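You operate a simulated robot arm through the tools that you are given. There is no shell and no other tool.

Carry out the task below with a simulated robot arm. There is one attempt and no reset: what you move stays moved.

TASK
Spin the orange and the yellow roller in the test cradle and scrap the bent one.
Fine: bent reads 0.5 mm or more and goes on the red seat; the other goes back to its rack seat; leave the other rollers.

It is judged by the outcome, as a careful person would: the job done as asked, and still so three seconds after it is handed in. It fails if anything else is knocked over, pushed out of place, dropped, spilled or broken.

THE ROBOT
A 7-joint arm with a two-finger parallel gripper, fixed in place. Base frame: the origin is at the foot of the arm, x ahead of it, y to its left, z up. Lengths are in mm, angles in rad, forces in N, time in s.
Its first joint turns from -2.897 to 2.897 rad. Payload 4.4 kg.
Tool frame: the origin (TCP) lies between the finger pads and is the grasp point; the fingertips stand 23 mm ahead of it; z points along the fingers, y is the line along which they close. The gripper opens to 94 mm. The fingers are 38 mm wide and 10 mm thick; the gripper's body (54 by 96 mm) begins 39 mm behind the TCP.
Orientation is that of the tool frame in the base frame, as a unit quaternion [w, x, y, z]. With the fingers straight down and closing along the base's y, the tool's x points along the base's -x, its y along +y and its z along -z.

THE INTERFACE
- The arm moves only by the tool jog_arm. Its argument "rows" is text: rows parted by semicolons, each of 7 numbers parted by spaces: the shift along the tool's x, y, z in mm, then the turn, a rotation vector about the tool's x, y, z in rad, then the closure, from 0 (fully open) to 1 (shut). In form: dx dy dz rx ry rz jaw; .... A call has 1 to 20 rows; each row shifts and turns the commanded pose from where the row before left it, along the tool's axes as they then stand. Rows are played at 5 a second. More than 50 mm and 0.15 rad between two rows, or a gripper value outside its range, and nothing of the call is played. Where a pose cannot be reached the arm comes as near as it can. A force on the tool above 40 N (or 10 N above the force at the start of the call, whichever is more), or a blocked arm, ends the call early, and 0.2 s more pass. Each finger travels about 72 mm/s and halts on what it meets, pressing with about 36 N; the grip force reading is that of the motor and also rises with nothing between the fingers. The clock runs only during rows and for 0.2 s after the last one: add rows that do not move to give the fingers time. The reply holds the time, the measured pose of the TCP, the force on the tool along the base axes, the opening and the grip force, in the units named above and with some noise, with the torque about the TCP (base axes, N m) and any sound that the robot's microphone picked up.
- Cameras (640 x 400 px; columns grow to the right, rows downward): "scene" is fixed at [400.4, 501.2, 1520.8]; the picture's right is [-0.76, -0.65, 0.00], its down [-0.40, 0.46, -0.80] and it looks along [0.52, -0.60, -0.61] (base axes); focal length 350 px, centre (320, 200). "wrist" rides on the gripper at [86, 16, -74] in the tool frame; the picture's right is [-0.18, 0.98, 0.00], its down [-0.58, -0.11, -0.81] and it looks along [-0.79, -0.15, 0.59] (tool axes); focal length 243 px, centre (320, 200). There is no depth. A picture from a camera that has moved, and an enlarged one, comes with that camera's place and axes in the base frame and with its lens.
- capture(camera): a new picture of that camera. The clock stands still meanwhile.
- zoom(camera, box): a new picture of the part [left, top, right, bottom] of that camera's present view, enlarged. The clock stands still meanwhile.
- sign_off(): hands the job in; it is judged then, once.

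Places have to be worked out from the pictures, the camera data and where the tool is seen. Open the gripper and draw the arm clear of the work before you hand the job in, unless the task says otherwise.

The tools are called by a JSON object that holds its "name" and its "arguments". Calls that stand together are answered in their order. jog_arm: Moves the arm, as the interface text tells. Its arguments: {"type":"object","properties":{"rows":{"type":"string"}},"required":["rows"]} The other tools are called the same way: capture (camera) takes a picture; zoom (camera, box) takes an enlarged picture of a part of a camera's view; sign_off () hands the job in.

At the start:

```text
t: 0.0
tcp_pos: [638.1, 315.6, 1300.2]
tool_rot: [0.0, 0.0, 1.0, 0.0]
force: [0.5, 0.4, 1.2]
wrist_torque: [-0.01, 0.0, 0.0]
grip_width: 94.0
finger_force: 0.1
```

scene: 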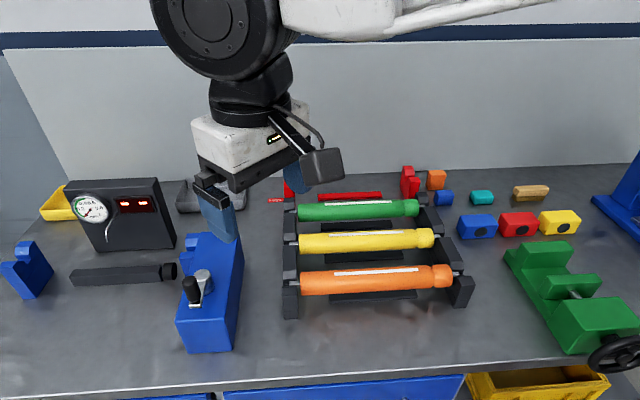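
wrist: 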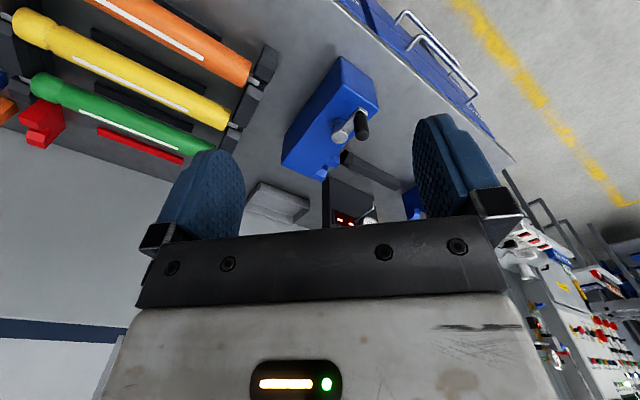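

The scene shows a rack with green, yellow and orange rollers, a red seat behind, and a blue test cradle with crank and dial at the left. I'll zoom in on the parts for detail.

{"name": "zoom", "arguments": {"camera": "scene", "box": [0, 160, 280, 370]}}

{"name": "zoom", "arguments": {"camera": "scene", "box": [250, 150, 490, 330]}}

{"name": "capture", "arguments": {"camera": "scene"}}

{"name": "capture", "arguments": {"camera": "wrist"}}

```text
1.90 times, centred on (140, 265) of scene
camera zoom: at [400.4, 501.2, 1520.8], right [-0.76, -0.65, 0.0], down [-0.4, 0.46, -0.8], along [0.52, -0.6, -0.61], focal length 668 px, centre (663, 76)
```

zoom: 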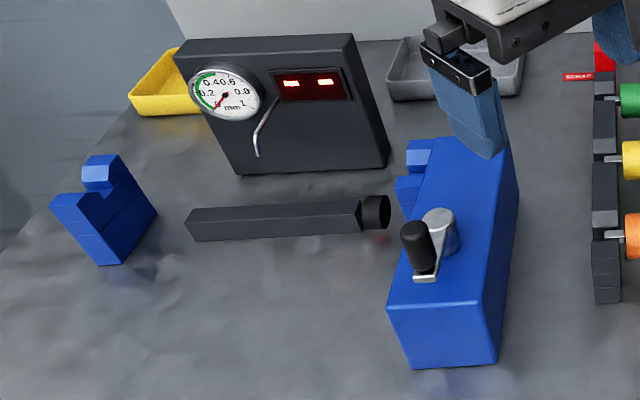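

```text
2.22 times, centred on (370, 240) of scene
camera zoom: at [400.4, 501.2, 1520.8], right [-0.76, -0.65, 0.0], down [-0.4, 0.46, -0.8], along [0.52, -0.6, -0.61], focal length 779 px, centre (209, 111)
```

zoom: 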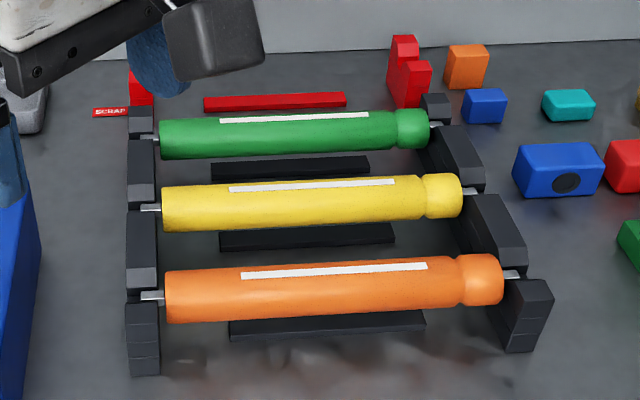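

```text
taken
```

scene: 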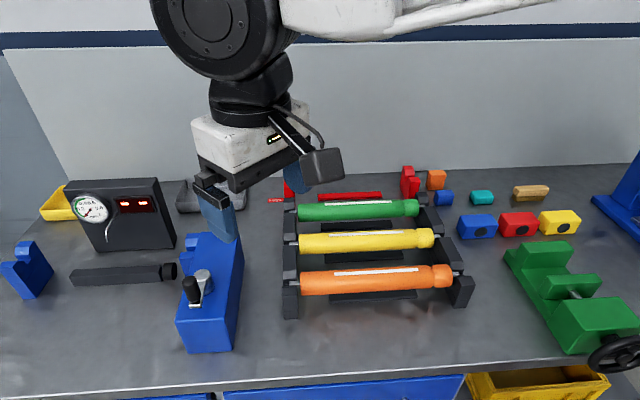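

```text
taken
camera wrist: at [552.6, 332.0, 1375.9], right [0.18, 0.98, 0.0], down [0.58, -0.11, 0.81], along [0.79, -0.15, -0.59], focal length 243 px, centre (320, 200)
```

wrist: 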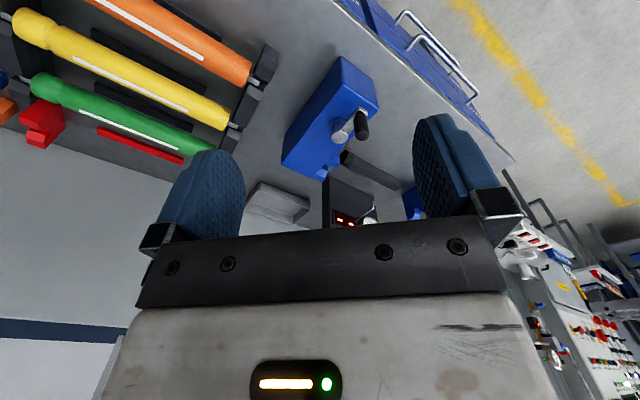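

Rough triangulation puts the rack's rollers at roughly 45° to the base axes, at around z≈1000, with the cradle further to the left. I'll turn the tool 45° and move back at this safe height to get a better wrist view of the cradle.

{"name": "jog_arm", "arguments": {"rows": "0 0 0 0 0 -0.131 0; 0 0 0 0 0 -0.131 0; 0 0 0 0 0 -0.131 0; 0 0 0 0 0 -0.131 0; 0 0 0 0 0 -0.131 0; 0 0 0 0 0 -0.131 0; 43 -18 0 0 0 0 0; 43 -18 0 0 0 0 0; 43 -18 0 0 0 0 0; 43 -18 0 0 0 0 0; 43 -18 0 0 0 0 0; 0 0 0 0 0 0 0"}}

{"name": "capture", "arguments": {"camera": "wrist"}}

{"name": "capture", "arguments": {"camera": "scene"}}

```text
t: 2.6
tcp_pos: [549.2, 101.0, 1299.9]
tool_rot: [0.0, -0.383, 0.924, 0.0]
force: [-0.6, -0.1, 0.1]
wrist_torque: [-0.04, 0.0, -0.01]
grip_width: 94.3
finger_force: 0.1
```

```text
taken
camera wrist: at [478.4, 50.9, 1375.0], right [-0.57, 0.82, 0.0], down [0.49, 0.33, 0.81], along [0.66, 0.46, -0.59], focal length 243 px, centre (320, 200)
```

wrist: 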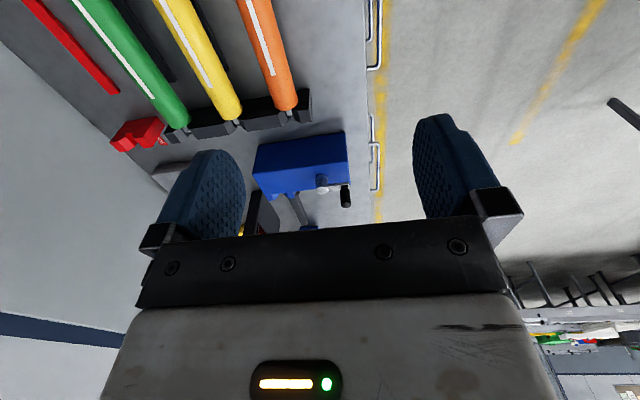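

```text
taken
```

scene: 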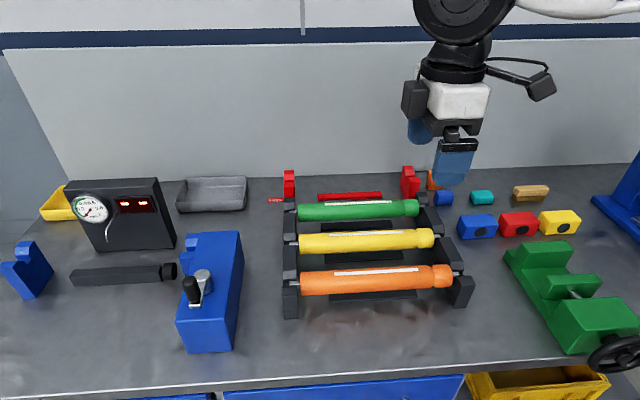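

Triangulating again: the table is at z≈860, the roller axes at about z≈925, and the crank handle near (812, 357, 1039). The cradle seems quite far out, so I'll move the camera closer to measure it better.

{"name": "jog_arm", "arguments": {"rows": "-40 -10 0 0 0 0 0; -40 -10 0 0 0 0 0; -40 -10 0 0 0 0 0; -40 -10 0 0 0 0 0; -40 -10 0 0 0 0 0; -40 -10 0 0 0 0 0; 0 0 0 0 0 0 0"}}

{"name": "capture", "arguments": {"camera": "wrist"}}

{"name": "capture", "arguments": {"camera": "scene"}}

```text
t: 4.2
tcp_pos: [763.5, 228.5, 1302.9]
tool_rot: [0.0, -0.383, 0.924, 0.0]
force: [-0.2, -0.2, -0.3]
wrist_torque: [0.0, 0.01, 0.02]
grip_width: 93.8
finger_force: 0.0
```

```text
taken
camera wrist: at [693.0, 177.6, 1377.6], right [-0.57, 0.82, 0.0], down [0.49, 0.33, 0.81], along [0.66, 0.46, -0.59], focal length 243 px, centre (320, 200)
```

wrist: 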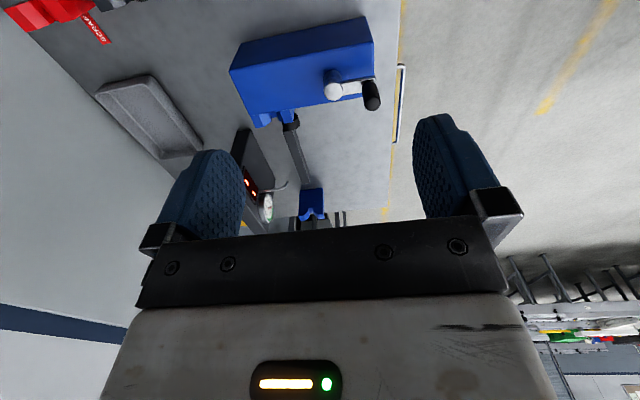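

```text
taken
```

scene: 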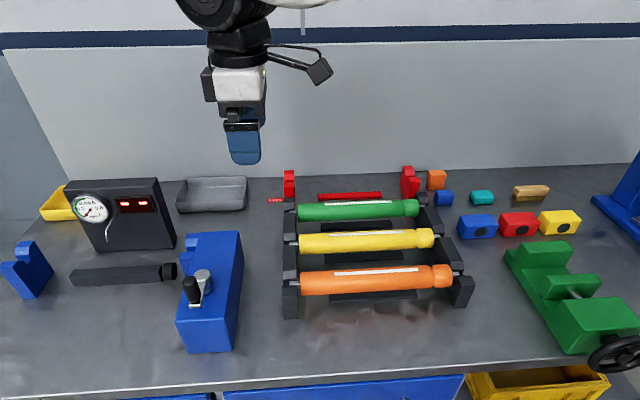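

The camera now sees the cradle. I'll zoom in on the crank, drive head and tail support.

{"name": "zoom", "arguments": {"camera": "wrist", "box": [220, 10, 400, 122]}}

{"name": "zoom", "arguments": {"camera": "wrist", "box": [230, 120, 370, 230]}}

{"name": "zoom", "arguments": {"camera": "scene", "box": [0, 170, 130, 310]}}

{"name": "zoom", "arguments": {"camera": "scene", "box": [130, 210, 270, 360]}}

```text
3.56 times, centred on (310, 66) of wrist
camera zoom: at [693.0, 177.6, 1377.6], right [-0.57, 0.82, 0.0], down [0.49, 0.33, 0.81], along [0.66, 0.46, -0.59], focal length 863 px, centre (356, 676)
```

zoom: 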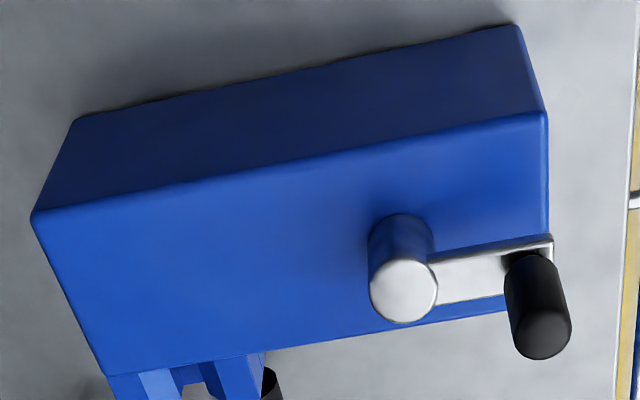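

```text
3.64 times, centred on (300, 175) of wrist
camera zoom: at [693.0, 177.6, 1377.6], right [-0.57, 0.82, 0.0], down [0.49, 0.33, 0.81], along [0.66, 0.46, -0.59], focal length 882 px, centre (393, 291)
```

zoom: 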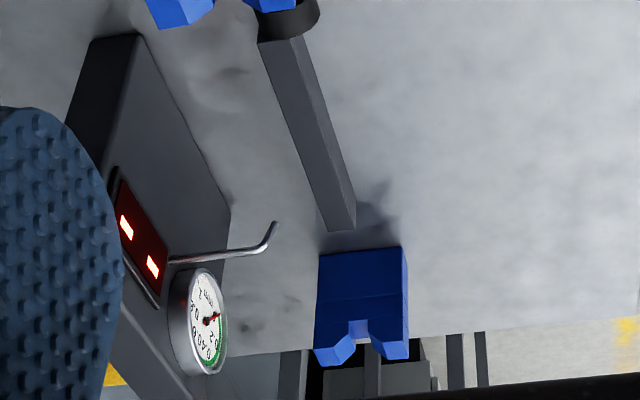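

```text
2.86 times, centred on (65, 240) of scene
camera zoom: at [400.4, 501.2, 1520.8], right [-0.76, -0.65, 0.0], down [-0.4, 0.46, -0.8], along [0.52, -0.6, -0.61], focal length 1001 px, centre (1049, 86)
```

zoom: 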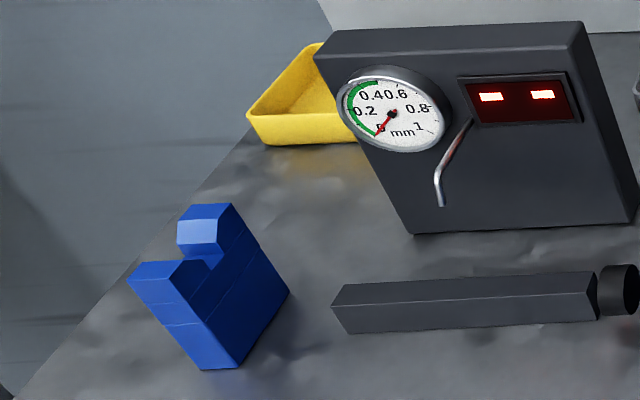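

```text
2.67 times, centred on (200, 285) of scene
camera zoom: at [400.4, 501.2, 1520.8], right [-0.76, -0.65, 0.0], down [-0.4, 0.46, -0.8], along [0.52, -0.6, -0.61], focal length 935 px, centre (640, -27)
```

zoom: 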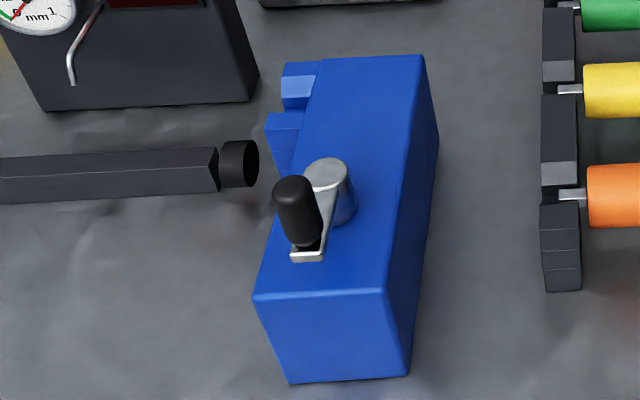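

The crank has a vertical axis, and the V-supports come out near (987, 272, 950) and (1233, 521, 954). That is far out, so I'll check at a safe height how far the arm can really reach toward the cradle middle.

{"name": "jog_arm", "arguments": {"rows": "-36 -12.5 10 0 0 0 0; -36 -12.5 10 0 0 0 0; -36 -12.5 10 0 0 0 0; -36 -12.5 10 0 0 0 0; -36 -12.5 10 0 0 0 0; 0 0 0 0 0 0 0"}}

{"name": "capture", "arguments": {"camera": "wrist"}}

{"name": "capture", "arguments": {"camera": "scene"}}

```text
t: 5.6
tcp_pos: [935.6, 311.2, 1251.4]
tool_rot: [-0.001, -0.383, 0.924, -0.001]
force: [-0.5, -0.1, 0.3]
wrist_torque: [0.02, -0.02, 0.02]
grip_width: 93.9
finger_force: 0.0
```

```text
taken
camera wrist: at [863.4, 260.9, 1326.2], right [-0.57, 0.82, 0.0], down [0.49, 0.33, 0.81], along [0.66, 0.46, -0.59], focal length 243 px, centre (320, 200)
```

wrist: 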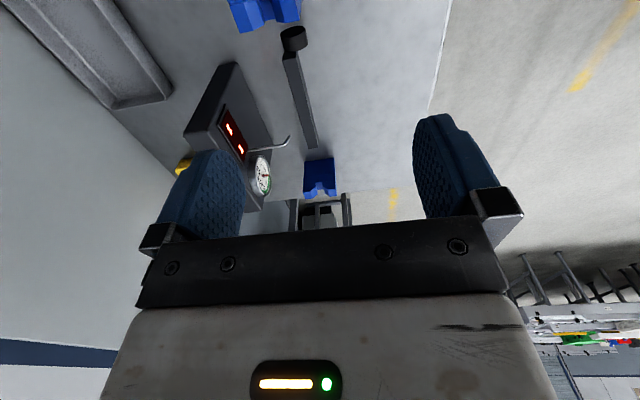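

```text
taken
```

scene: 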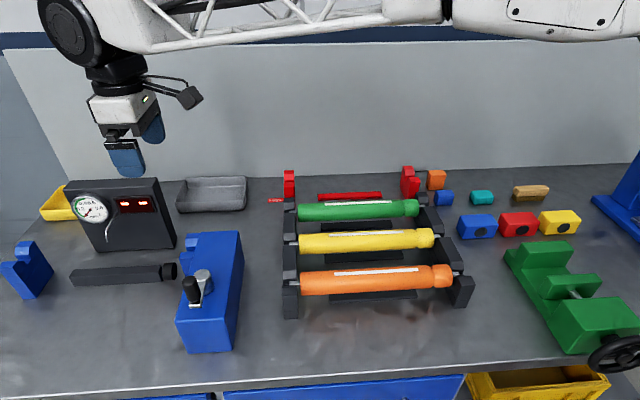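

Tracking is still exact at 986 mm radius. I'll continue outward toward the cradle midpoint to find the limit.

{"name": "jog_arm", "arguments": {"rows": "-30 -8 0 0 0 0 0; -30 -8 0 0 0 0 0; -30 -8 0 0 0 0 0; 0 0 0 0 0 0 0"}}

{"name": "capture", "arguments": {"camera": "wrist"}}

```text
t: 6.6
tcp_pos: [1016.8, 357.3, 1251.3]
tool_rot: [0.0, -0.383, 0.924, 0.0]
force: [0.8, 0.0, -0.5]
wrist_torque: [0.01, -0.01, 0.0]
grip_width: 94.0
finger_force: 0.0
```

```text
taken
camera wrist: at [944.9, 306.7, 1326.0], right [-0.57, 0.82, 0.0], down [0.49, 0.33, 0.81], along [0.66, 0.46, -0.59], focal length 243 px, centre (320, 200)
```

wrist: 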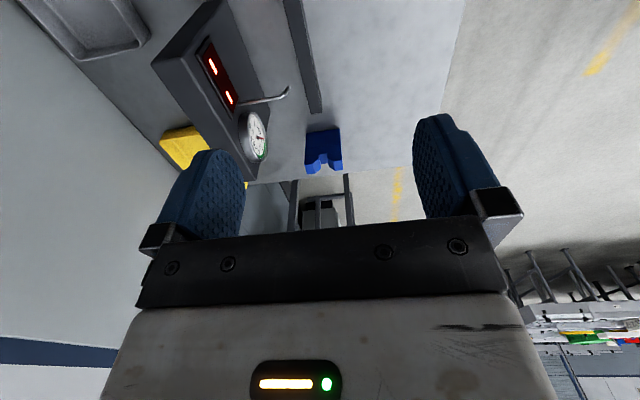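

Reach is still fine at 1078 mm. I'll zoom in on the tail support and gauge stylus here and continue outward.

{"name": "zoom", "arguments": {"camera": "wrist", "box": [150, 0, 370, 190]}}

{"name": "jog_arm", "arguments": {"rows": "-30 -8 0 0 0 0 0; -30 -8 0 0 0 0 0; -30 -8 0 0 0 0 0; -30 -8 0 0 0 0 0; 0 0 0 0 0 0 0"}}

```text
2.11 times, centred on (260, 95) of wrist
camera zoom: at [944.9, 306.7, 1326.0], right [-0.57, 0.82, 0.0], down [0.49, 0.33, 0.81], along [0.66, 0.46, -0.59], focal length 511 px, centre (446, 421)
```

zoom: 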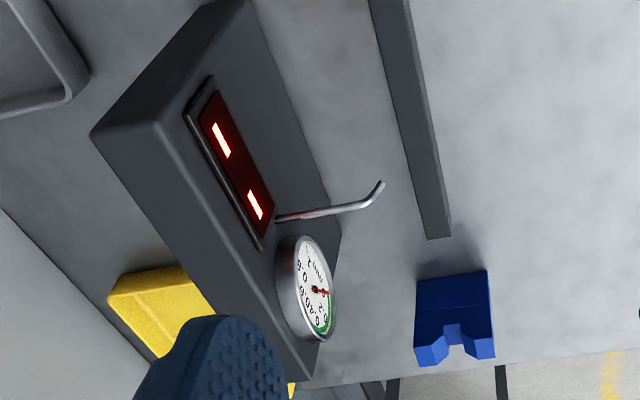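

```text
t: 7.8
tcp_pos: [1121.7, 419.7, 1248.6]
tool_rot: [0.001, -0.383, 0.924, 0.001]
force: [0.2, -0.5, -0.6]
wrist_torque: [-0.01, 0.01, -0.04]
grip_width: 94.0
finger_force: 0.0
```

The arm reaches 1197 mm here without trouble. I'll capture from this pose to pin down the tail support and stylus.

{"name": "zoom", "arguments": {"camera": "wrist", "box": [180, 0, 400, 190]}}

{"name": "capture", "arguments": {"camera": "scene"}}

```text
2.11 times, centred on (290, 95) of wrist
camera zoom: at [1050.3, 369.2, 1324.6], right [-0.57, 0.82, 0.0], down [0.49, 0.33, 0.81], along [0.66, 0.46, -0.59], focal length 511 px, centre (383, 421)
```

zoom: 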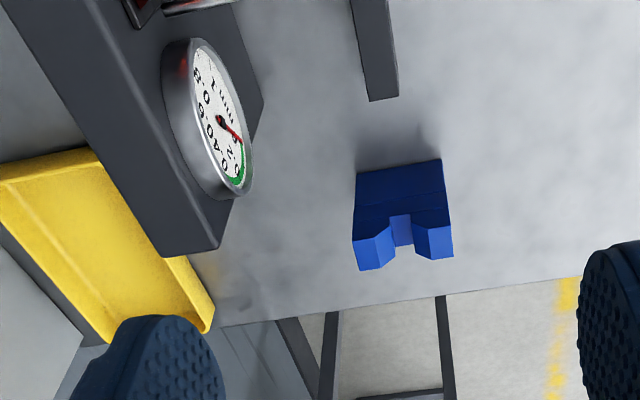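

```text
taken
```

scene: 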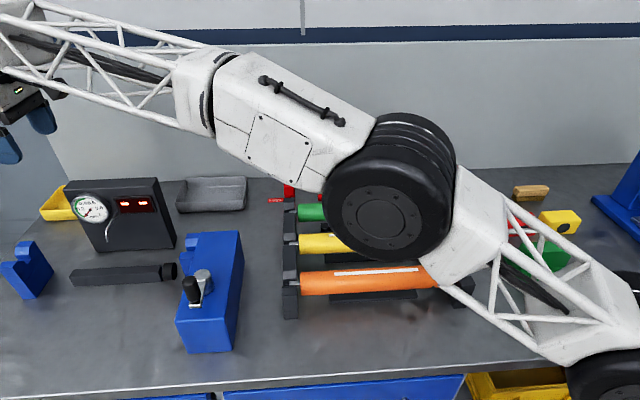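

Refined estimates: headstock top z≈966, V-notches near H(991,270,948) and T(1246,522,947), stylus tip near (1133,383,966), crank hub (851,312) with handle at (814,352), top at z≈1062. Next I move back to view the rack from its other end.

{"name": "jog_arm", "arguments": {"rows": "46.4 4 0 0 0 0 0; 46.4 4 0 0 0 0 0; 46.4 4 0 0 0 0 0; 46.4 4 0 0 0 0 0; 46.4 4 0 0 0 0 0; 46.4 4 0 0 0 0 0; 46.4 4 0 0 0 0 0; 46.4 4 0 0 0 0 0; 46.4 4 0 0 0 0 0; 46.4 4 0 0 0 0 0; 46.4 4 0 0 0 0 0; 46.4 4 0 0 0 0 0; 46.4 4 0 0 0 0 0; 46.4 4 0 0 0 0 0; 46.4 4 0 0 0 0 0; 46.4 4 0 0 0 0 0; 46.4 4 0 0 0 0 0; 46.4 4 0 0 0 0 0; 0 0 0 0 0 0 0"}}

{"name": "capture", "arguments": {"camera": "wrist"}}

{"name": "zoom", "arguments": {"camera": "wrist", "box": [0, 0, 320, 200]}}

{"name": "capture", "arguments": {"camera": "scene"}}

```text
t: 11.8
tcp_pos: [478.0, -117.7, 1251.6]
tool_rot: [0.0, -0.384, 0.923, 0.0]
force: [0.1, 0.2, -0.7]
wrist_torque: [0.0, -0.01, 0.01]
grip_width: 93.8
finger_force: 0.0
```

```text
taken
camera wrist: at [405.6, -169.6, 1326.6], right [-0.57, 0.82, 0.0], down [0.49, 0.33, 0.81], along [0.66, 0.46, -0.59], focal length 243 px, centre (320, 200)
```

wrist: 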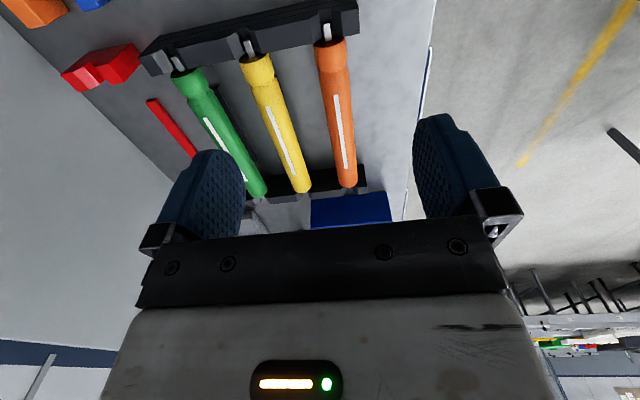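

```text
2.00 times, centred on (160, 100) of wrist
camera zoom: at [405.6, -169.6, 1326.6], right [-0.57, 0.82, 0.0], down [0.49, 0.33, 0.81], along [0.66, 0.46, -0.59], focal length 485 px, centre (640, 400)
```

zoom: 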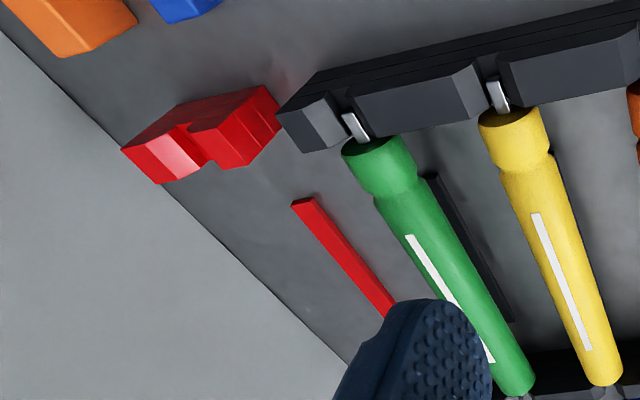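

```text
taken
```

scene: 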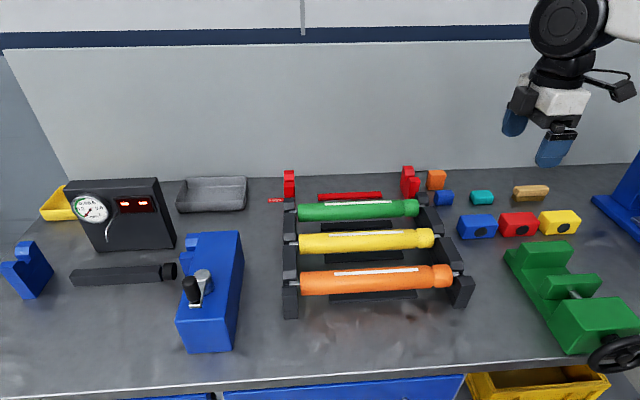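

Clear view of the rack's far-end pins and V-slots. I'll zoom in on the orange and yellow rollers from both cameras for precise triangulation.

{"name": "zoom", "arguments": {"camera": "wrist", "box": [220, 0, 380, 100]}}

{"name": "zoom", "arguments": {"camera": "wrist", "box": [240, 110, 400, 210]}}

{"name": "zoom", "arguments": {"camera": "scene", "box": [270, 220, 390, 320]}}

{"name": "zoom", "arguments": {"camera": "scene", "box": [380, 210, 490, 310]}}

{"name": "zoom", "arguments": {"camera": "scene", "box": [260, 155, 440, 255]}}

```text
4.00 times, centred on (300, 50) of wrist
camera zoom: at [405.6, -169.6, 1326.6], right [-0.57, 0.82, 0.0], down [0.49, 0.33, 0.81], along [0.66, 0.46, -0.59], focal length 970 px, centre (400, 800)
```

zoom: 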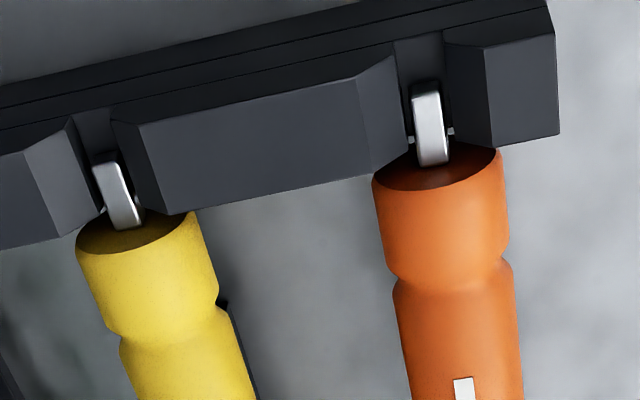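

```text
4.00 times, centred on (320, 160) of wrist
camera zoom: at [405.6, -169.6, 1326.6], right [-0.57, 0.82, 0.0], down [0.49, 0.33, 0.81], along [0.66, 0.46, -0.59], focal length 970 px, centre (320, 360)
```

zoom: 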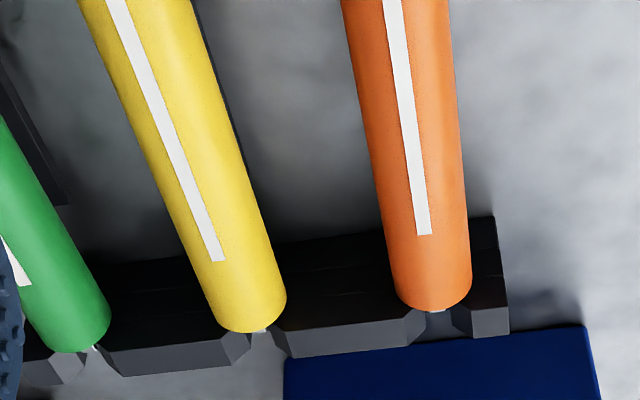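

```text
4.00 times, centred on (330, 270) of scene
camera zoom: at [400.4, 501.2, 1520.8], right [-0.76, -0.65, 0.0], down [-0.4, 0.46, -0.8], along [0.52, -0.6, -0.61], focal length 1402 px, centre (280, -80)
```

zoom: 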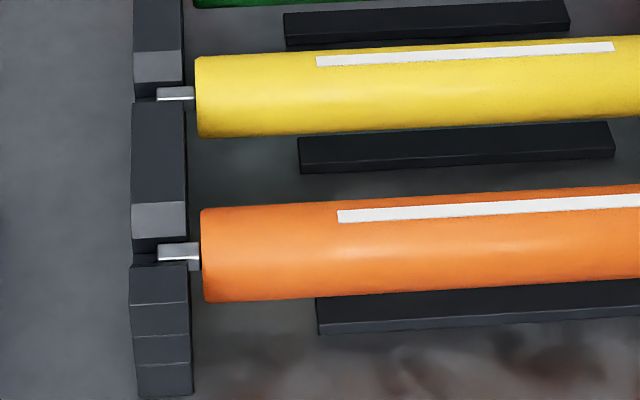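

```text
4.00 times, centred on (435, 260) of scene
camera zoom: at [400.4, 501.2, 1520.8], right [-0.76, -0.65, 0.0], down [-0.4, 0.46, -0.8], along [0.52, -0.6, -0.61], focal length 1402 px, centre (-140, -40)
```

zoom: 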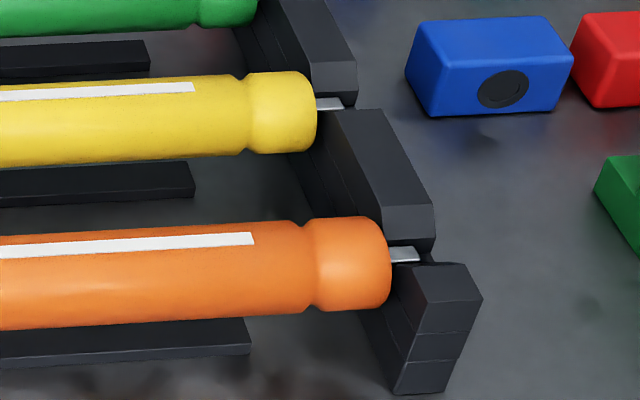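

```text
3.56 times, centred on (350, 205) of scene
camera zoom: at [400.4, 501.2, 1520.8], right [-0.76, -0.65, 0.0], down [-0.4, 0.46, -0.8], along [0.52, -0.6, -0.61], focal length 1246 px, centre (213, 182)
```

zoom: 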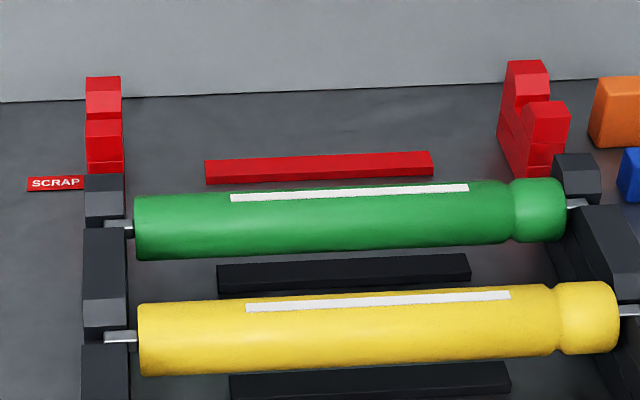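

Orange axis: E-axis at exactly 45°, body from (522,-73) to (752,157), z≈920, diameter ≈50; yellow is 120 mm behind it; red seat another 260 mm behind yellow. Now I look closely at the drive head and black disc from nearer.

{"name": "jog_arm", "arguments": {"rows": "-44.7 -6.4 0 0 0 0 0; -44.7 -6.4 0 0 0 0 0; -44.7 -6.4 0 0 0 0 0; -44.7 -6.4 0 0 0 0 0; -44.7 -6.4 0 0 0 0 0; -44.7 -6.4 0 0 0 0 0; -44.7 -6.4 0 0 0 0 0; -44.7 -6.4 0 0 0 0 0; -44.7 -6.4 0 0 0 0 0; -44.7 -6.4 0 0 0 0 0; -44.7 -6.4 0 0 0 0 0; -44.7 -6.4 0 0 0 0 0; -44.7 -6.4 0 0 0 0 0; -44.7 -6.4 0 0 0 0 0; 0 0 50 0 0 0 0; 0 0 50 0 0 0 0; 0 0 0 0 0 0 0"}}

{"name": "capture", "arguments": {"camera": "wrist"}}

{"name": "zoom", "arguments": {"camera": "wrist", "box": [220, 0, 400, 112]}}

{"name": "zoom", "arguments": {"camera": "wrist", "box": [220, 90, 400, 210]}}

```text
t: 15.4
tcp_pos: [983.6, 259.5, 1149.7]
tool_rot: [0.0, -0.383, 0.924, 0.0]
force: [0.4, 0.3, -0.7]
wrist_torque: [-0.03, 0.04, 0.01]
grip_width: 94.0
finger_force: 0.0
```

```text
taken
camera wrist: at [912.6, 209.2, 1224.8], right [-0.57, 0.82, 0.0], down [0.49, 0.33, 0.81], along [0.66, 0.46, -0.59], focal length 243 px, centre (320, 200)
```

wrist: 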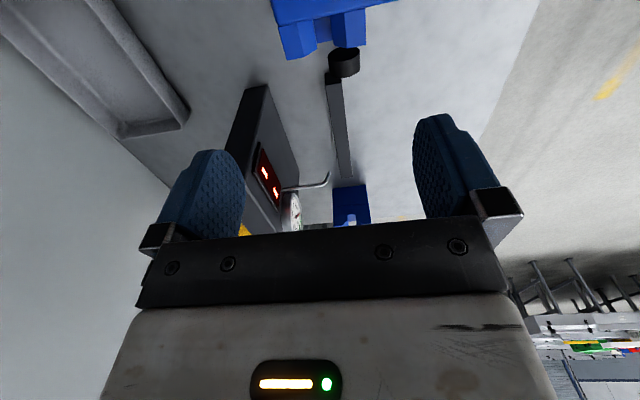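

```text
3.56 times, centred on (310, 56) of wrist
camera zoom: at [912.6, 209.2, 1224.8], right [-0.57, 0.82, 0.0], down [0.49, 0.33, 0.81], along [0.66, 0.46, -0.59], focal length 863 px, centre (356, 712)
```

zoom: 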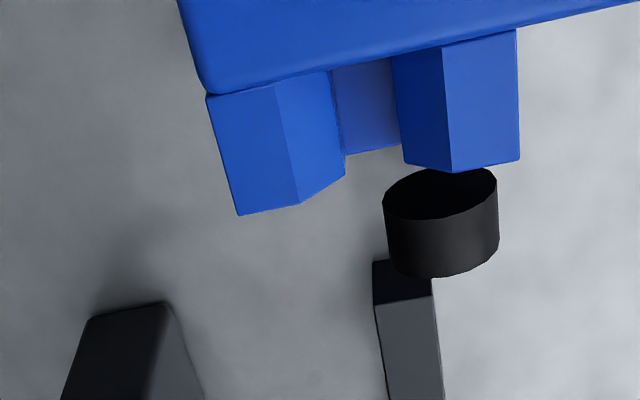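

```text
3.33 times, centred on (310, 150) of wrist
camera zoom: at [912.6, 209.2, 1224.8], right [-0.57, 0.82, 0.0], down [0.49, 0.33, 0.81], along [0.66, 0.46, -0.59], focal length 809 px, centre (353, 367)
```

zoom: 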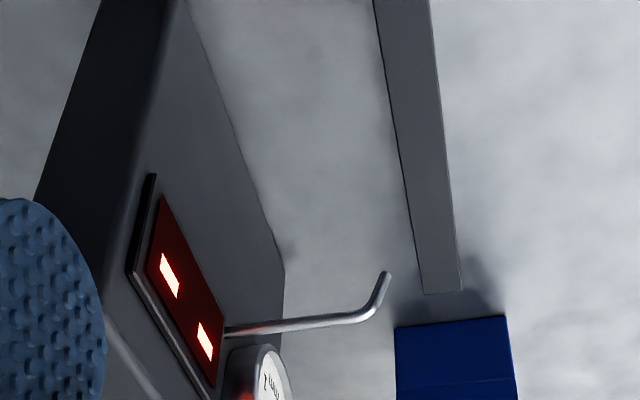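

The black disc is a friction wheel under the cradle line (≈E side near the headstock), so a roller dropped into the V's will rest on it. I'll test unloaded whether the arm reaches down at the planned release spot (about 1080, 357), away from the stylus.

{"name": "jog_arm", "arguments": {"rows": "-45.7 0 0 0 0 0 0; -45.7 0 0 0 0 0 0; -45.7 0 0 0 0 0 0; 0 0 40 0 0 0 0; 0 0 40 0 0 0 0; 0 0 40 0 0 0 0; 0 0 40 0 0 0 0; 0 0 0 0 0 0 0"}}

{"name": "capture", "arguments": {"camera": "wrist"}}

{"name": "capture", "arguments": {"camera": "scene"}}

```text
t: 17.2
tcp_pos: [1080.6, 357.2, 991.5]
tool_rot: [0.001, -0.384, 0.923, 0.0]
force: [0.8, 0.1, -0.6]
wrist_torque: [-0.02, -0.03, -0.02]
grip_width: 93.9
finger_force: 0.1
```

```text
taken
camera wrist: at [1009.6, 306.2, 1065.7], right [-0.57, 0.82, 0.0], down [0.49, 0.33, 0.81], along [0.67, 0.46, -0.59], focal length 243 px, centre (320, 200)
```

wrist: 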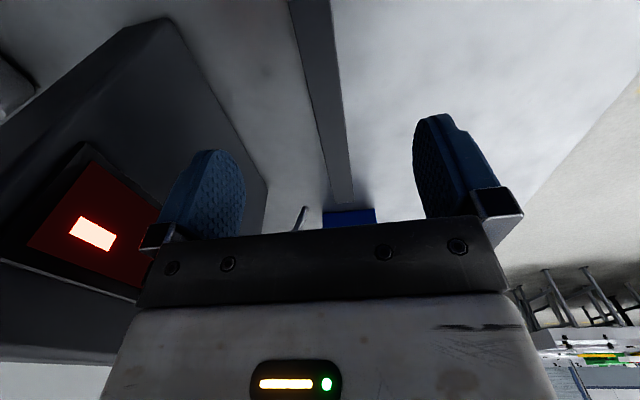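

```text
taken
```

scene: 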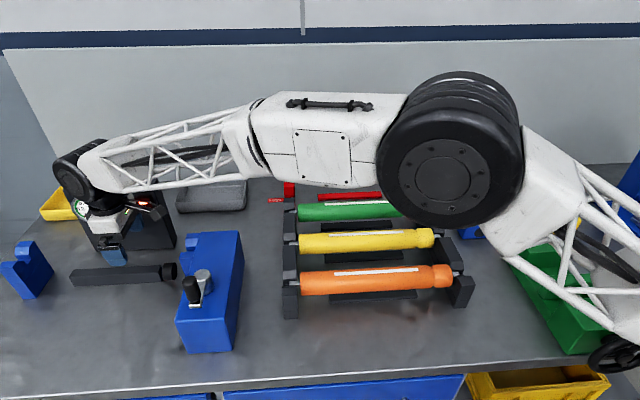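

Reach is fine at z≈991. I'll descend the last bit slowly (still unloaded, nothing under the fingers here) to confirm the hand clears the gauge box.

{"name": "jog_arm", "arguments": {"rows": "0 0 15 0 0 0 0; 0 0 15 0 0 0 0; 0 0 15 0 0 0 0; 0 0 0 0 0 0 0"}}

{"name": "zoom", "arguments": {"camera": "scene", "box": [0, 130, 270, 300]}}

{"name": "capture", "arguments": {"camera": "wrist"}}

```text
t: 18.2
tcp_pos: [1081.9, 357.9, 947.3]
tool_rot: [0.0, -0.383, 0.924, -0.001]
force: [0.1, 0.5, -0.7]
wrist_torque: [0.01, -0.03, 0.02]
grip_width: 94.0
finger_force: 0.1
```

```text
2.35 times, centred on (135, 215) of scene
camera zoom: at [400.4, 501.2, 1520.8], right [-0.76, -0.65, 0.0], down [-0.4, 0.46, -0.8], along [0.52, -0.6, -0.61], focal length 825 px, centre (755, 165)
```

zoom: 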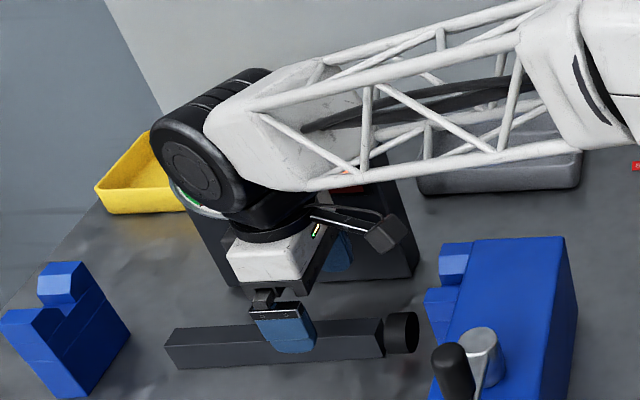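

```text
taken
camera wrist: at [1010.9, 307.3, 1021.4], right [-0.57, 0.82, 0.0], down [0.49, 0.33, 0.81], along [0.66, 0.46, -0.59], focal length 243 px, centre (320, 200)
```

wrist: 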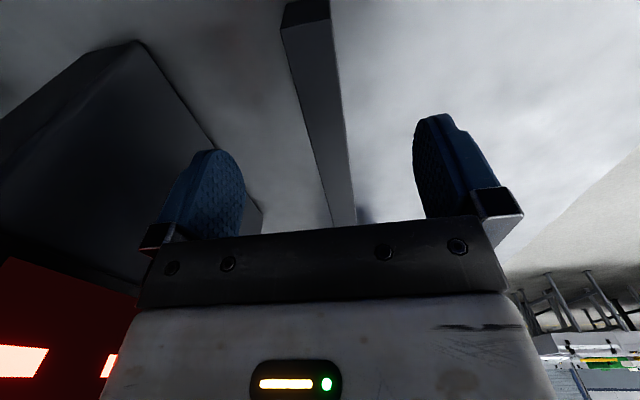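

No contact at the release height, so the reach works. I now lift, traverse to above the orange roller's grip point (≈605, 10) with open fingers, and check alignment.

{"name": "jog_arm", "arguments": {"rows": "0 0 -50 0 0 0 0; 0 0 -50 0 0 0 0; 0 0 -50 0 0 0 0; 0 0 -50 0 0 0 0; 44.85 7 0 0 0 0 0; 44.85 7 0 0 0 0 0; 44.85 7 0 0 0 0 0; 44.85 7 0 0 0 0 0; 44.85 7 0 0 0 0 0; 44.85 7 0 0 0 0 0; 44.85 7 0 0 0 0 0; 44.85 7 0 0 0 0 0; 44.85 7 0 0 0 0 0; 44.85 7 0 0 0 0 0; 44.85 7 0 0 0 0 0; 44.85 7 0 0 0 0 0; 44.85 7 0 0 0 0 0; 0 0 0 0 0 0 0"}}

{"name": "capture", "arguments": {"camera": "wrist"}}

{"name": "capture", "arguments": {"camera": "scene"}}

```text
t: 22.0
tcp_pos: [608.4, 5.5, 1146.8]
tool_rot: [0.001, -0.384, 0.923, 0.0]
force: [-0.6, 0.6, -0.3]
wrist_torque: [0.02, 0.02, -0.02]
grip_width: 93.8
finger_force: 0.2
```

```text
taken
camera wrist: at [536.7, -44.2, 1221.6], right [-0.57, 0.82, 0.0], down [0.49, 0.33, 0.81], along [0.66, 0.46, -0.59], focal length 243 px, centre (320, 200)
```

wrist: 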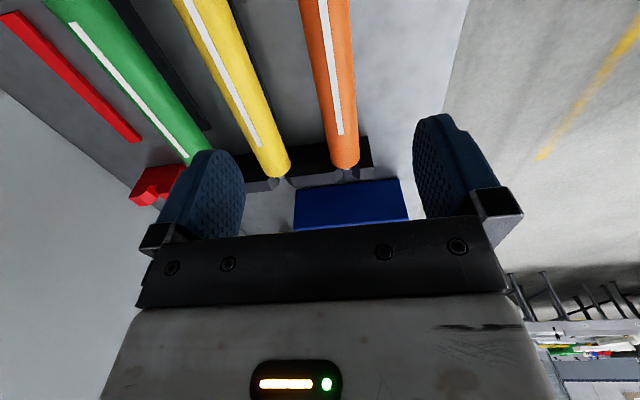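

```text
taken
```

scene: 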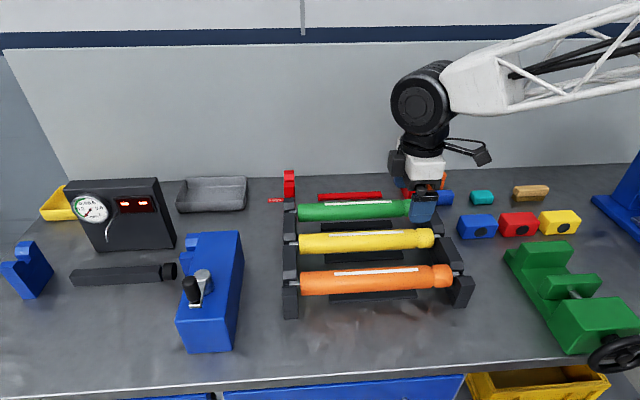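

The measured TCP (608, 5.5) is about 5 mm off the roller axis line I want (P), so I'll wait a moment to check whether the arm is still settling.

{"name": "jog_arm", "arguments": {"rows": "0 0 0 0 0 0 0; 0 0 0 0 0 0 0"}}

{"name": "zoom", "arguments": {"camera": "wrist", "box": [240, 0, 400, 200]}}

```text
t: 22.6
tcp_pos: [608.1, 6.5, 1146.4]
tool_rot: [0.0, -0.384, 0.924, 0.0]
force: [1.0, 1.2, 1.0]
wrist_torque: [-0.01, 0.0, -0.01]
grip_width: 94.1
finger_force: 0.1
```

```text
2.00 times, centred on (320, 100) of wrist
camera zoom: at [537.0, -44.0, 1221.6], right [-0.57, 0.82, 0.0], down [0.49, 0.33, 0.81], along [0.66, 0.46, -0.59], focal length 485 px, centre (320, 400)
```

zoom: 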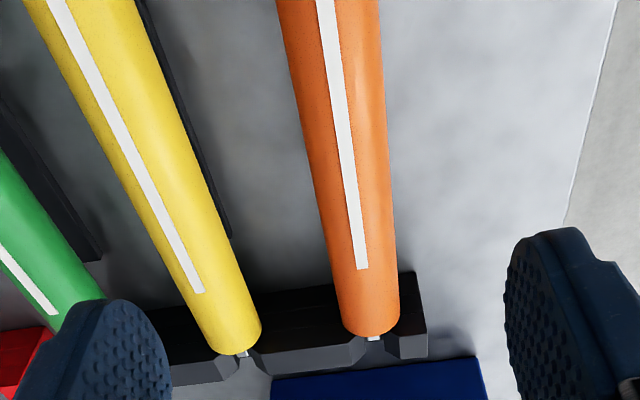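

Orange axis confirmed at P≈-421.7 from this view; I correct 4 mm sideways and descend with open fingers around the roller to axis height z≈920.

{"name": "jog_arm", "arguments": {"rows": "0 4.2 0 0 0 0 0; 0 0 45 0 0 0 0; 0 0 45 0 0 0 0; 0 0 45 0 0 0 0; 0 0 45 0 0 0 0; 0 0 20 0 0 0 0; 0 0 0 0 0 0 0; 0 0 13 0 0 0 0; 0 0 13 0 0 0 0; 0 0 0 0 0 0 0; 0 0 0 0 0 0 0"}}

{"name": "zoom", "arguments": {"camera": "scene", "box": [270, 130, 500, 330]}}

{"name": "capture", "arguments": {"camera": "wrist"}}

```text
t: 25.0
tcp_pos: [601.9, 11.1, 920.1]
tool_rot: [-0.001, -0.383, 0.924, 0.0]
force: [0.5, 0.1, 0.1]
wrist_torque: [-0.02, 0.0, 0.04]
grip_width: 93.6
finger_force: 0.1
```

```text
2.00 times, centred on (385, 230) of scene
camera zoom: at [400.4, 501.2, 1520.8], right [-0.76, -0.65, 0.0], down [-0.4, 0.46, -0.8], along [0.52, -0.6, -0.61], focal length 701 px, centre (190, 140)
```

zoom: 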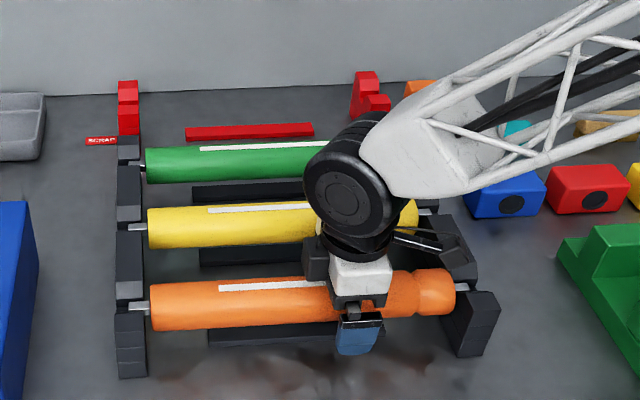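

```text
taken
camera wrist: at [531.8, -39.3, 995.3], right [-0.57, 0.82, 0.0], down [0.49, 0.33, 0.81], along [0.66, 0.46, -0.59], focal length 243 px, centre (320, 200)
```

wrist: 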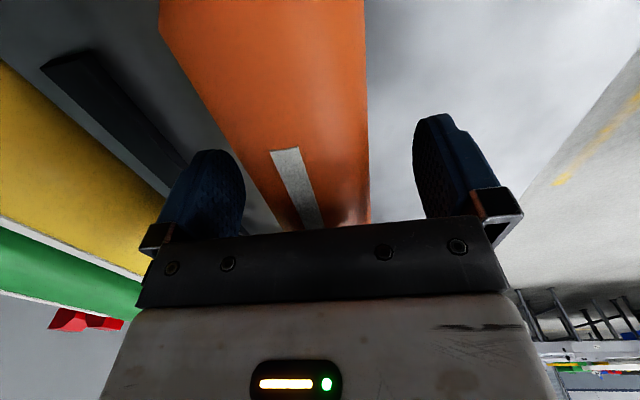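

TCP is at axis height with the roller between the fingers, 4 mm off centre. I shift to centre and close the gripper.

{"name": "jog_arm", "arguments": {"rows": "0 -3.8 0 0 0 0 0; 0 0 0 0 0 0 0; 0 0 0 0 0 0 0.2; 0 0 0 0 0 0 0.4; 0 0 0 0 0 0 0.6; 0 0 0 0 0 0 0.8; 0 0 0 0 0 0 1; 0 0 0 0 0 0 1; 0 0 0 0 0 0 1; 0 0 0 0 0 0 1"}}

```text
t: 27.2
tcp_pos: [605.5, 9.1, 920.1]
tool_rot: [0.0, -0.384, 0.924, 0.0]
force: [1.2, 0.1, 1.0]
wrist_torque: [-0.39, 0.45, -0.83]
grip_width: 48.9
finger_force: 35.7
```

Gripped at width 48.9 mm, TCP at E=434.6, P=-421.7. Lifting slowly first, then higher.

{"name": "jog_arm", "arguments": {"rows": "0 0 -5 0 0 0 1; 0 0 -10 0 0 0 1; 0 0 -15 0 0 0 1; 0 0 -20 0 0 0 1; 0 0 -20 0 0 0 1; 0 0 0 0 0 0 1"}}

{"name": "capture", "arguments": {"camera": "wrist"}}

{"name": "zoom", "arguments": {"camera": "scene", "box": [270, 130, 500, 330]}}

```text
t: 28.6
tcp_pos: [606.1, 9.5, 989.0]
tool_rot: [0.0, -0.383, 0.924, 0.0]
force: [-0.3, -1.2, -7.1]
wrist_torque: [-0.31, 0.2, -0.85]
grip_width: 48.9
finger_force: 35.8
```

```text
taken
camera wrist: at [535.6, -41.6, 1064.7], right [-0.57, 0.82, 0.0], down [0.49, 0.33, 0.81], along [0.66, 0.46, -0.59], focal length 243 px, centre (320, 200)
```

wrist: 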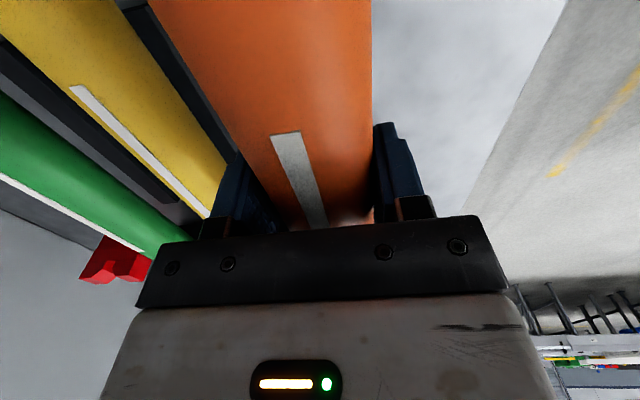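

```text
2.00 times, centred on (385, 230) of scene
camera zoom: at [400.4, 501.2, 1520.8], right [-0.76, -0.65, 0.0], down [-0.4, 0.46, -0.8], along [0.52, -0.6, -0.61], focal length 701 px, centre (190, 140)
```

zoom: 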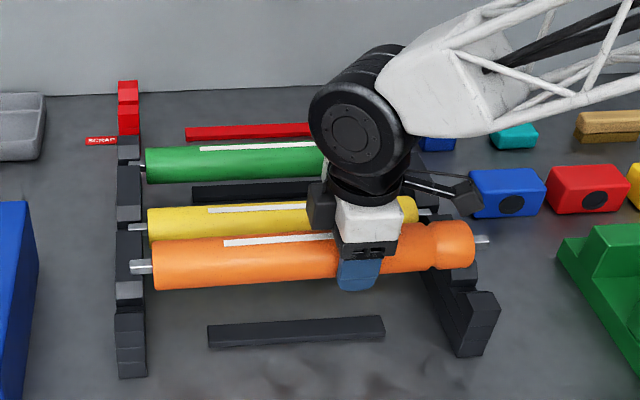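

Lifted cleanly: ~7 N weight, no sag visible. I'll zoom in on both ends to measure the roller's exact place in the grip.

{"name": "zoom", "arguments": {"camera": "scene", "box": [310, 220, 390, 290]}}

{"name": "zoom", "arguments": {"camera": "scene", "box": [450, 215, 530, 285]}}

```text
5.71 times, centred on (350, 255) of scene
camera zoom: at [400.4, 501.2, 1520.8], right [-0.76, -0.65, 0.0], down [-0.4, 0.46, -0.8], along [0.52, -0.6, -0.61], focal length 2003 px, centre (149, -114)
```

zoom: 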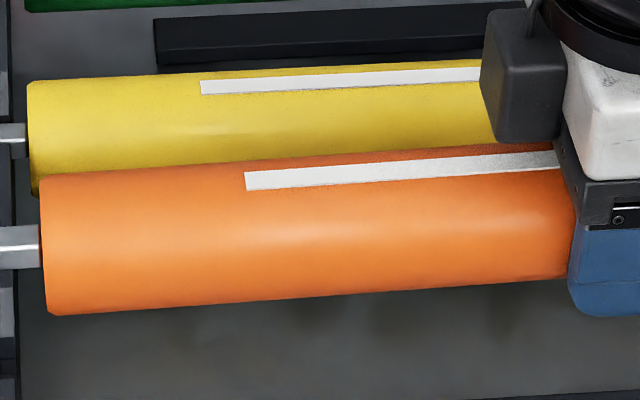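

```text
5.71 times, centred on (490, 250) of scene
camera zoom: at [400.4, 501.2, 1520.8], right [-0.76, -0.65, 0.0], down [-0.4, 0.46, -0.8], along [0.52, -0.6, -0.61], focal length 2003 px, centre (-651, -86)
```

zoom: 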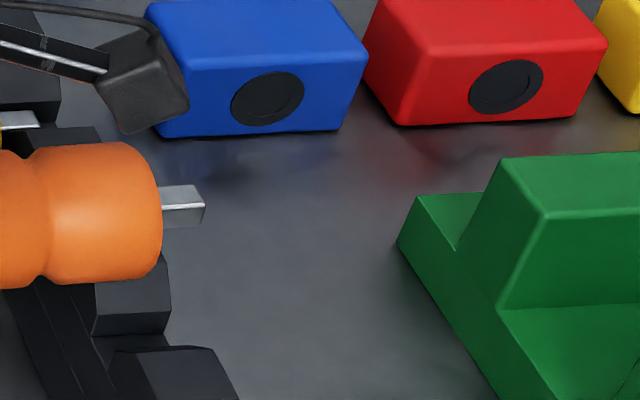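

The roller sits level within ~1°, its centre about 41 mm ahead (+E) of the TCP. I lift higher and carry it slowly toward the cradle, above everything.

{"name": "jog_arm", "arguments": {"rows": "0 0 -20 0 0 0 1; 0 0 -35 0 0 0 1; 0 0 -35 0 0 0 1; 0 0 -35 0 0 0 1; 0 0 -35 0 0 0 1; -15 -2.3 0 0 0 0 1; -29.7 -4.5 0 0 0 0 1; -29.7 -4.5 0 0 0 0 1; -29.7 -4.5 0 0 0 0 1; -29.7 -4.5 0 0 0 0 1; -29.7 -4.5 0 0 0 0 1; -29.7 -4.5 0 0 0 0 1; -29.7 -4.5 0 0 0 0 1; -29.7 -4.5 0 0 0 0 1; -29.7 -4.5 0 0 0 0 1; -29.7 -4.5 0 0 0 0 1; 0 0 0 0 0 0 1"}}

{"name": "jog_arm", "arguments": {"rows": "-29.7 -4.5 0 0 0 0 1; -29.7 -4.5 0 0 0 0 1; -29.7 -4.5 0 0 0 0 1; -29.7 -4.5 0 0 0 0 1; -29.7 -4.5 0 0 0 0 1; -29.7 -4.5 0 0 0 0 1; -29.7 -4.5 0 0 0 0 1; -29.7 -4.5 0 0 0 0 1; -29.7 -4.5 0 0 0 0 1; -15 -2.3 0 0 0 0 1; 0 0 0 0 0 0 1; 0 0 0 0 0 0 1"}}

{"name": "capture", "arguments": {"camera": "scene"}}

{"name": "capture", "arguments": {"camera": "wrist"}}

```text
t: 32.2
tcp_pos: [858.8, 196.4, 1150.9]
tool_rot: [0.001, -0.383, 0.924, 0.0]
force: [1.2, -0.2, -4.3]
wrist_torque: [-0.19, 0.12, -0.19]
grip_width: 49.1
finger_force: 36.4
```

```text
t: 34.8
tcp_pos: [1088.7, 366.6, 1150.1]
tool_rot: [0.001, -0.384, 0.923, -0.001]
force: [0.6, -0.5, -5.5]
wrist_torque: [-0.17, 0.13, -0.15]
grip_width: 49.5
finger_force: 36.0
```

```text
taken
```

scene: 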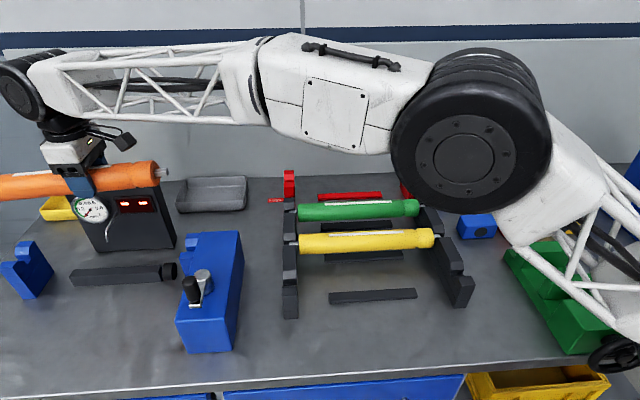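

```text
taken
camera wrist: at [1017.7, 315.1, 1225.4], right [-0.57, 0.82, 0.0], down [0.49, 0.33, 0.81], along [0.66, 0.46, -0.59], focal length 243 px, centre (320, 200)
```

wrist: 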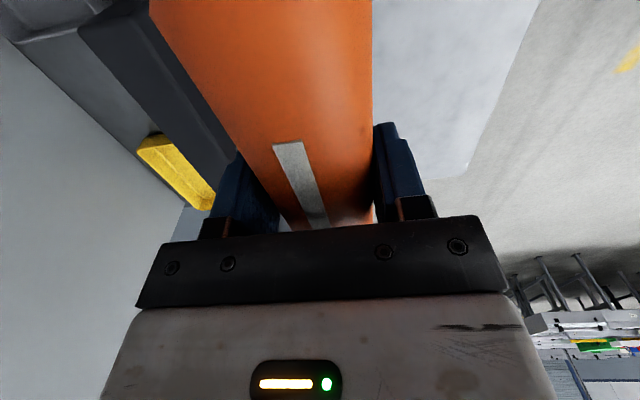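

The carry went well. I zoom on the visible collar end to measure the roller's position relative to the gripper before descending.

{"name": "zoom", "arguments": {"camera": "scene", "box": [90, 140, 180, 210]}}

{"name": "zoom", "arguments": {"camera": "scene", "box": [0, 130, 180, 290]}}

```text
5.71 times, centred on (135, 175) of scene
camera zoom: at [400.4, 501.2, 1520.8], right [-0.76, -0.65, 0.0], down [-0.4, 0.46, -0.8], along [0.52, -0.6, -0.61], focal length 2003 px, centre (1377, 343)
```

zoom: 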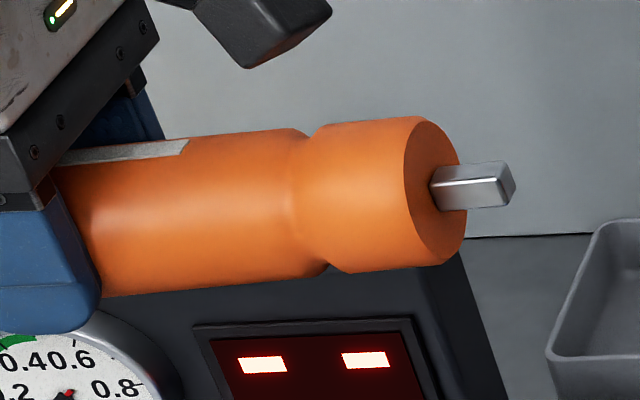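

```text
2.50 times, centred on (90, 210) of scene
camera zoom: at [400.4, 501.2, 1520.8], right [-0.76, -0.65, 0.0], down [-0.4, 0.46, -0.8], along [0.52, -0.6, -0.61], focal length 876 px, centre (895, 175)
```

zoom: 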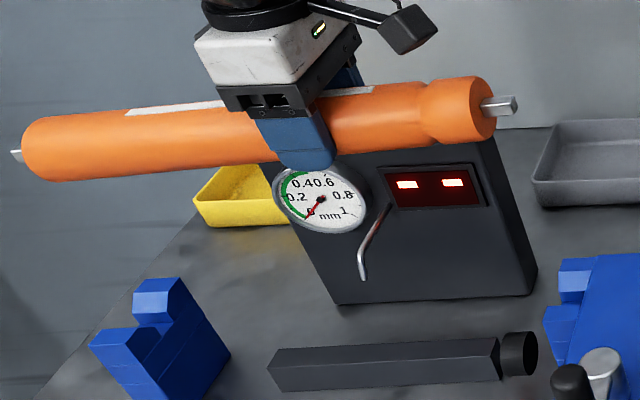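

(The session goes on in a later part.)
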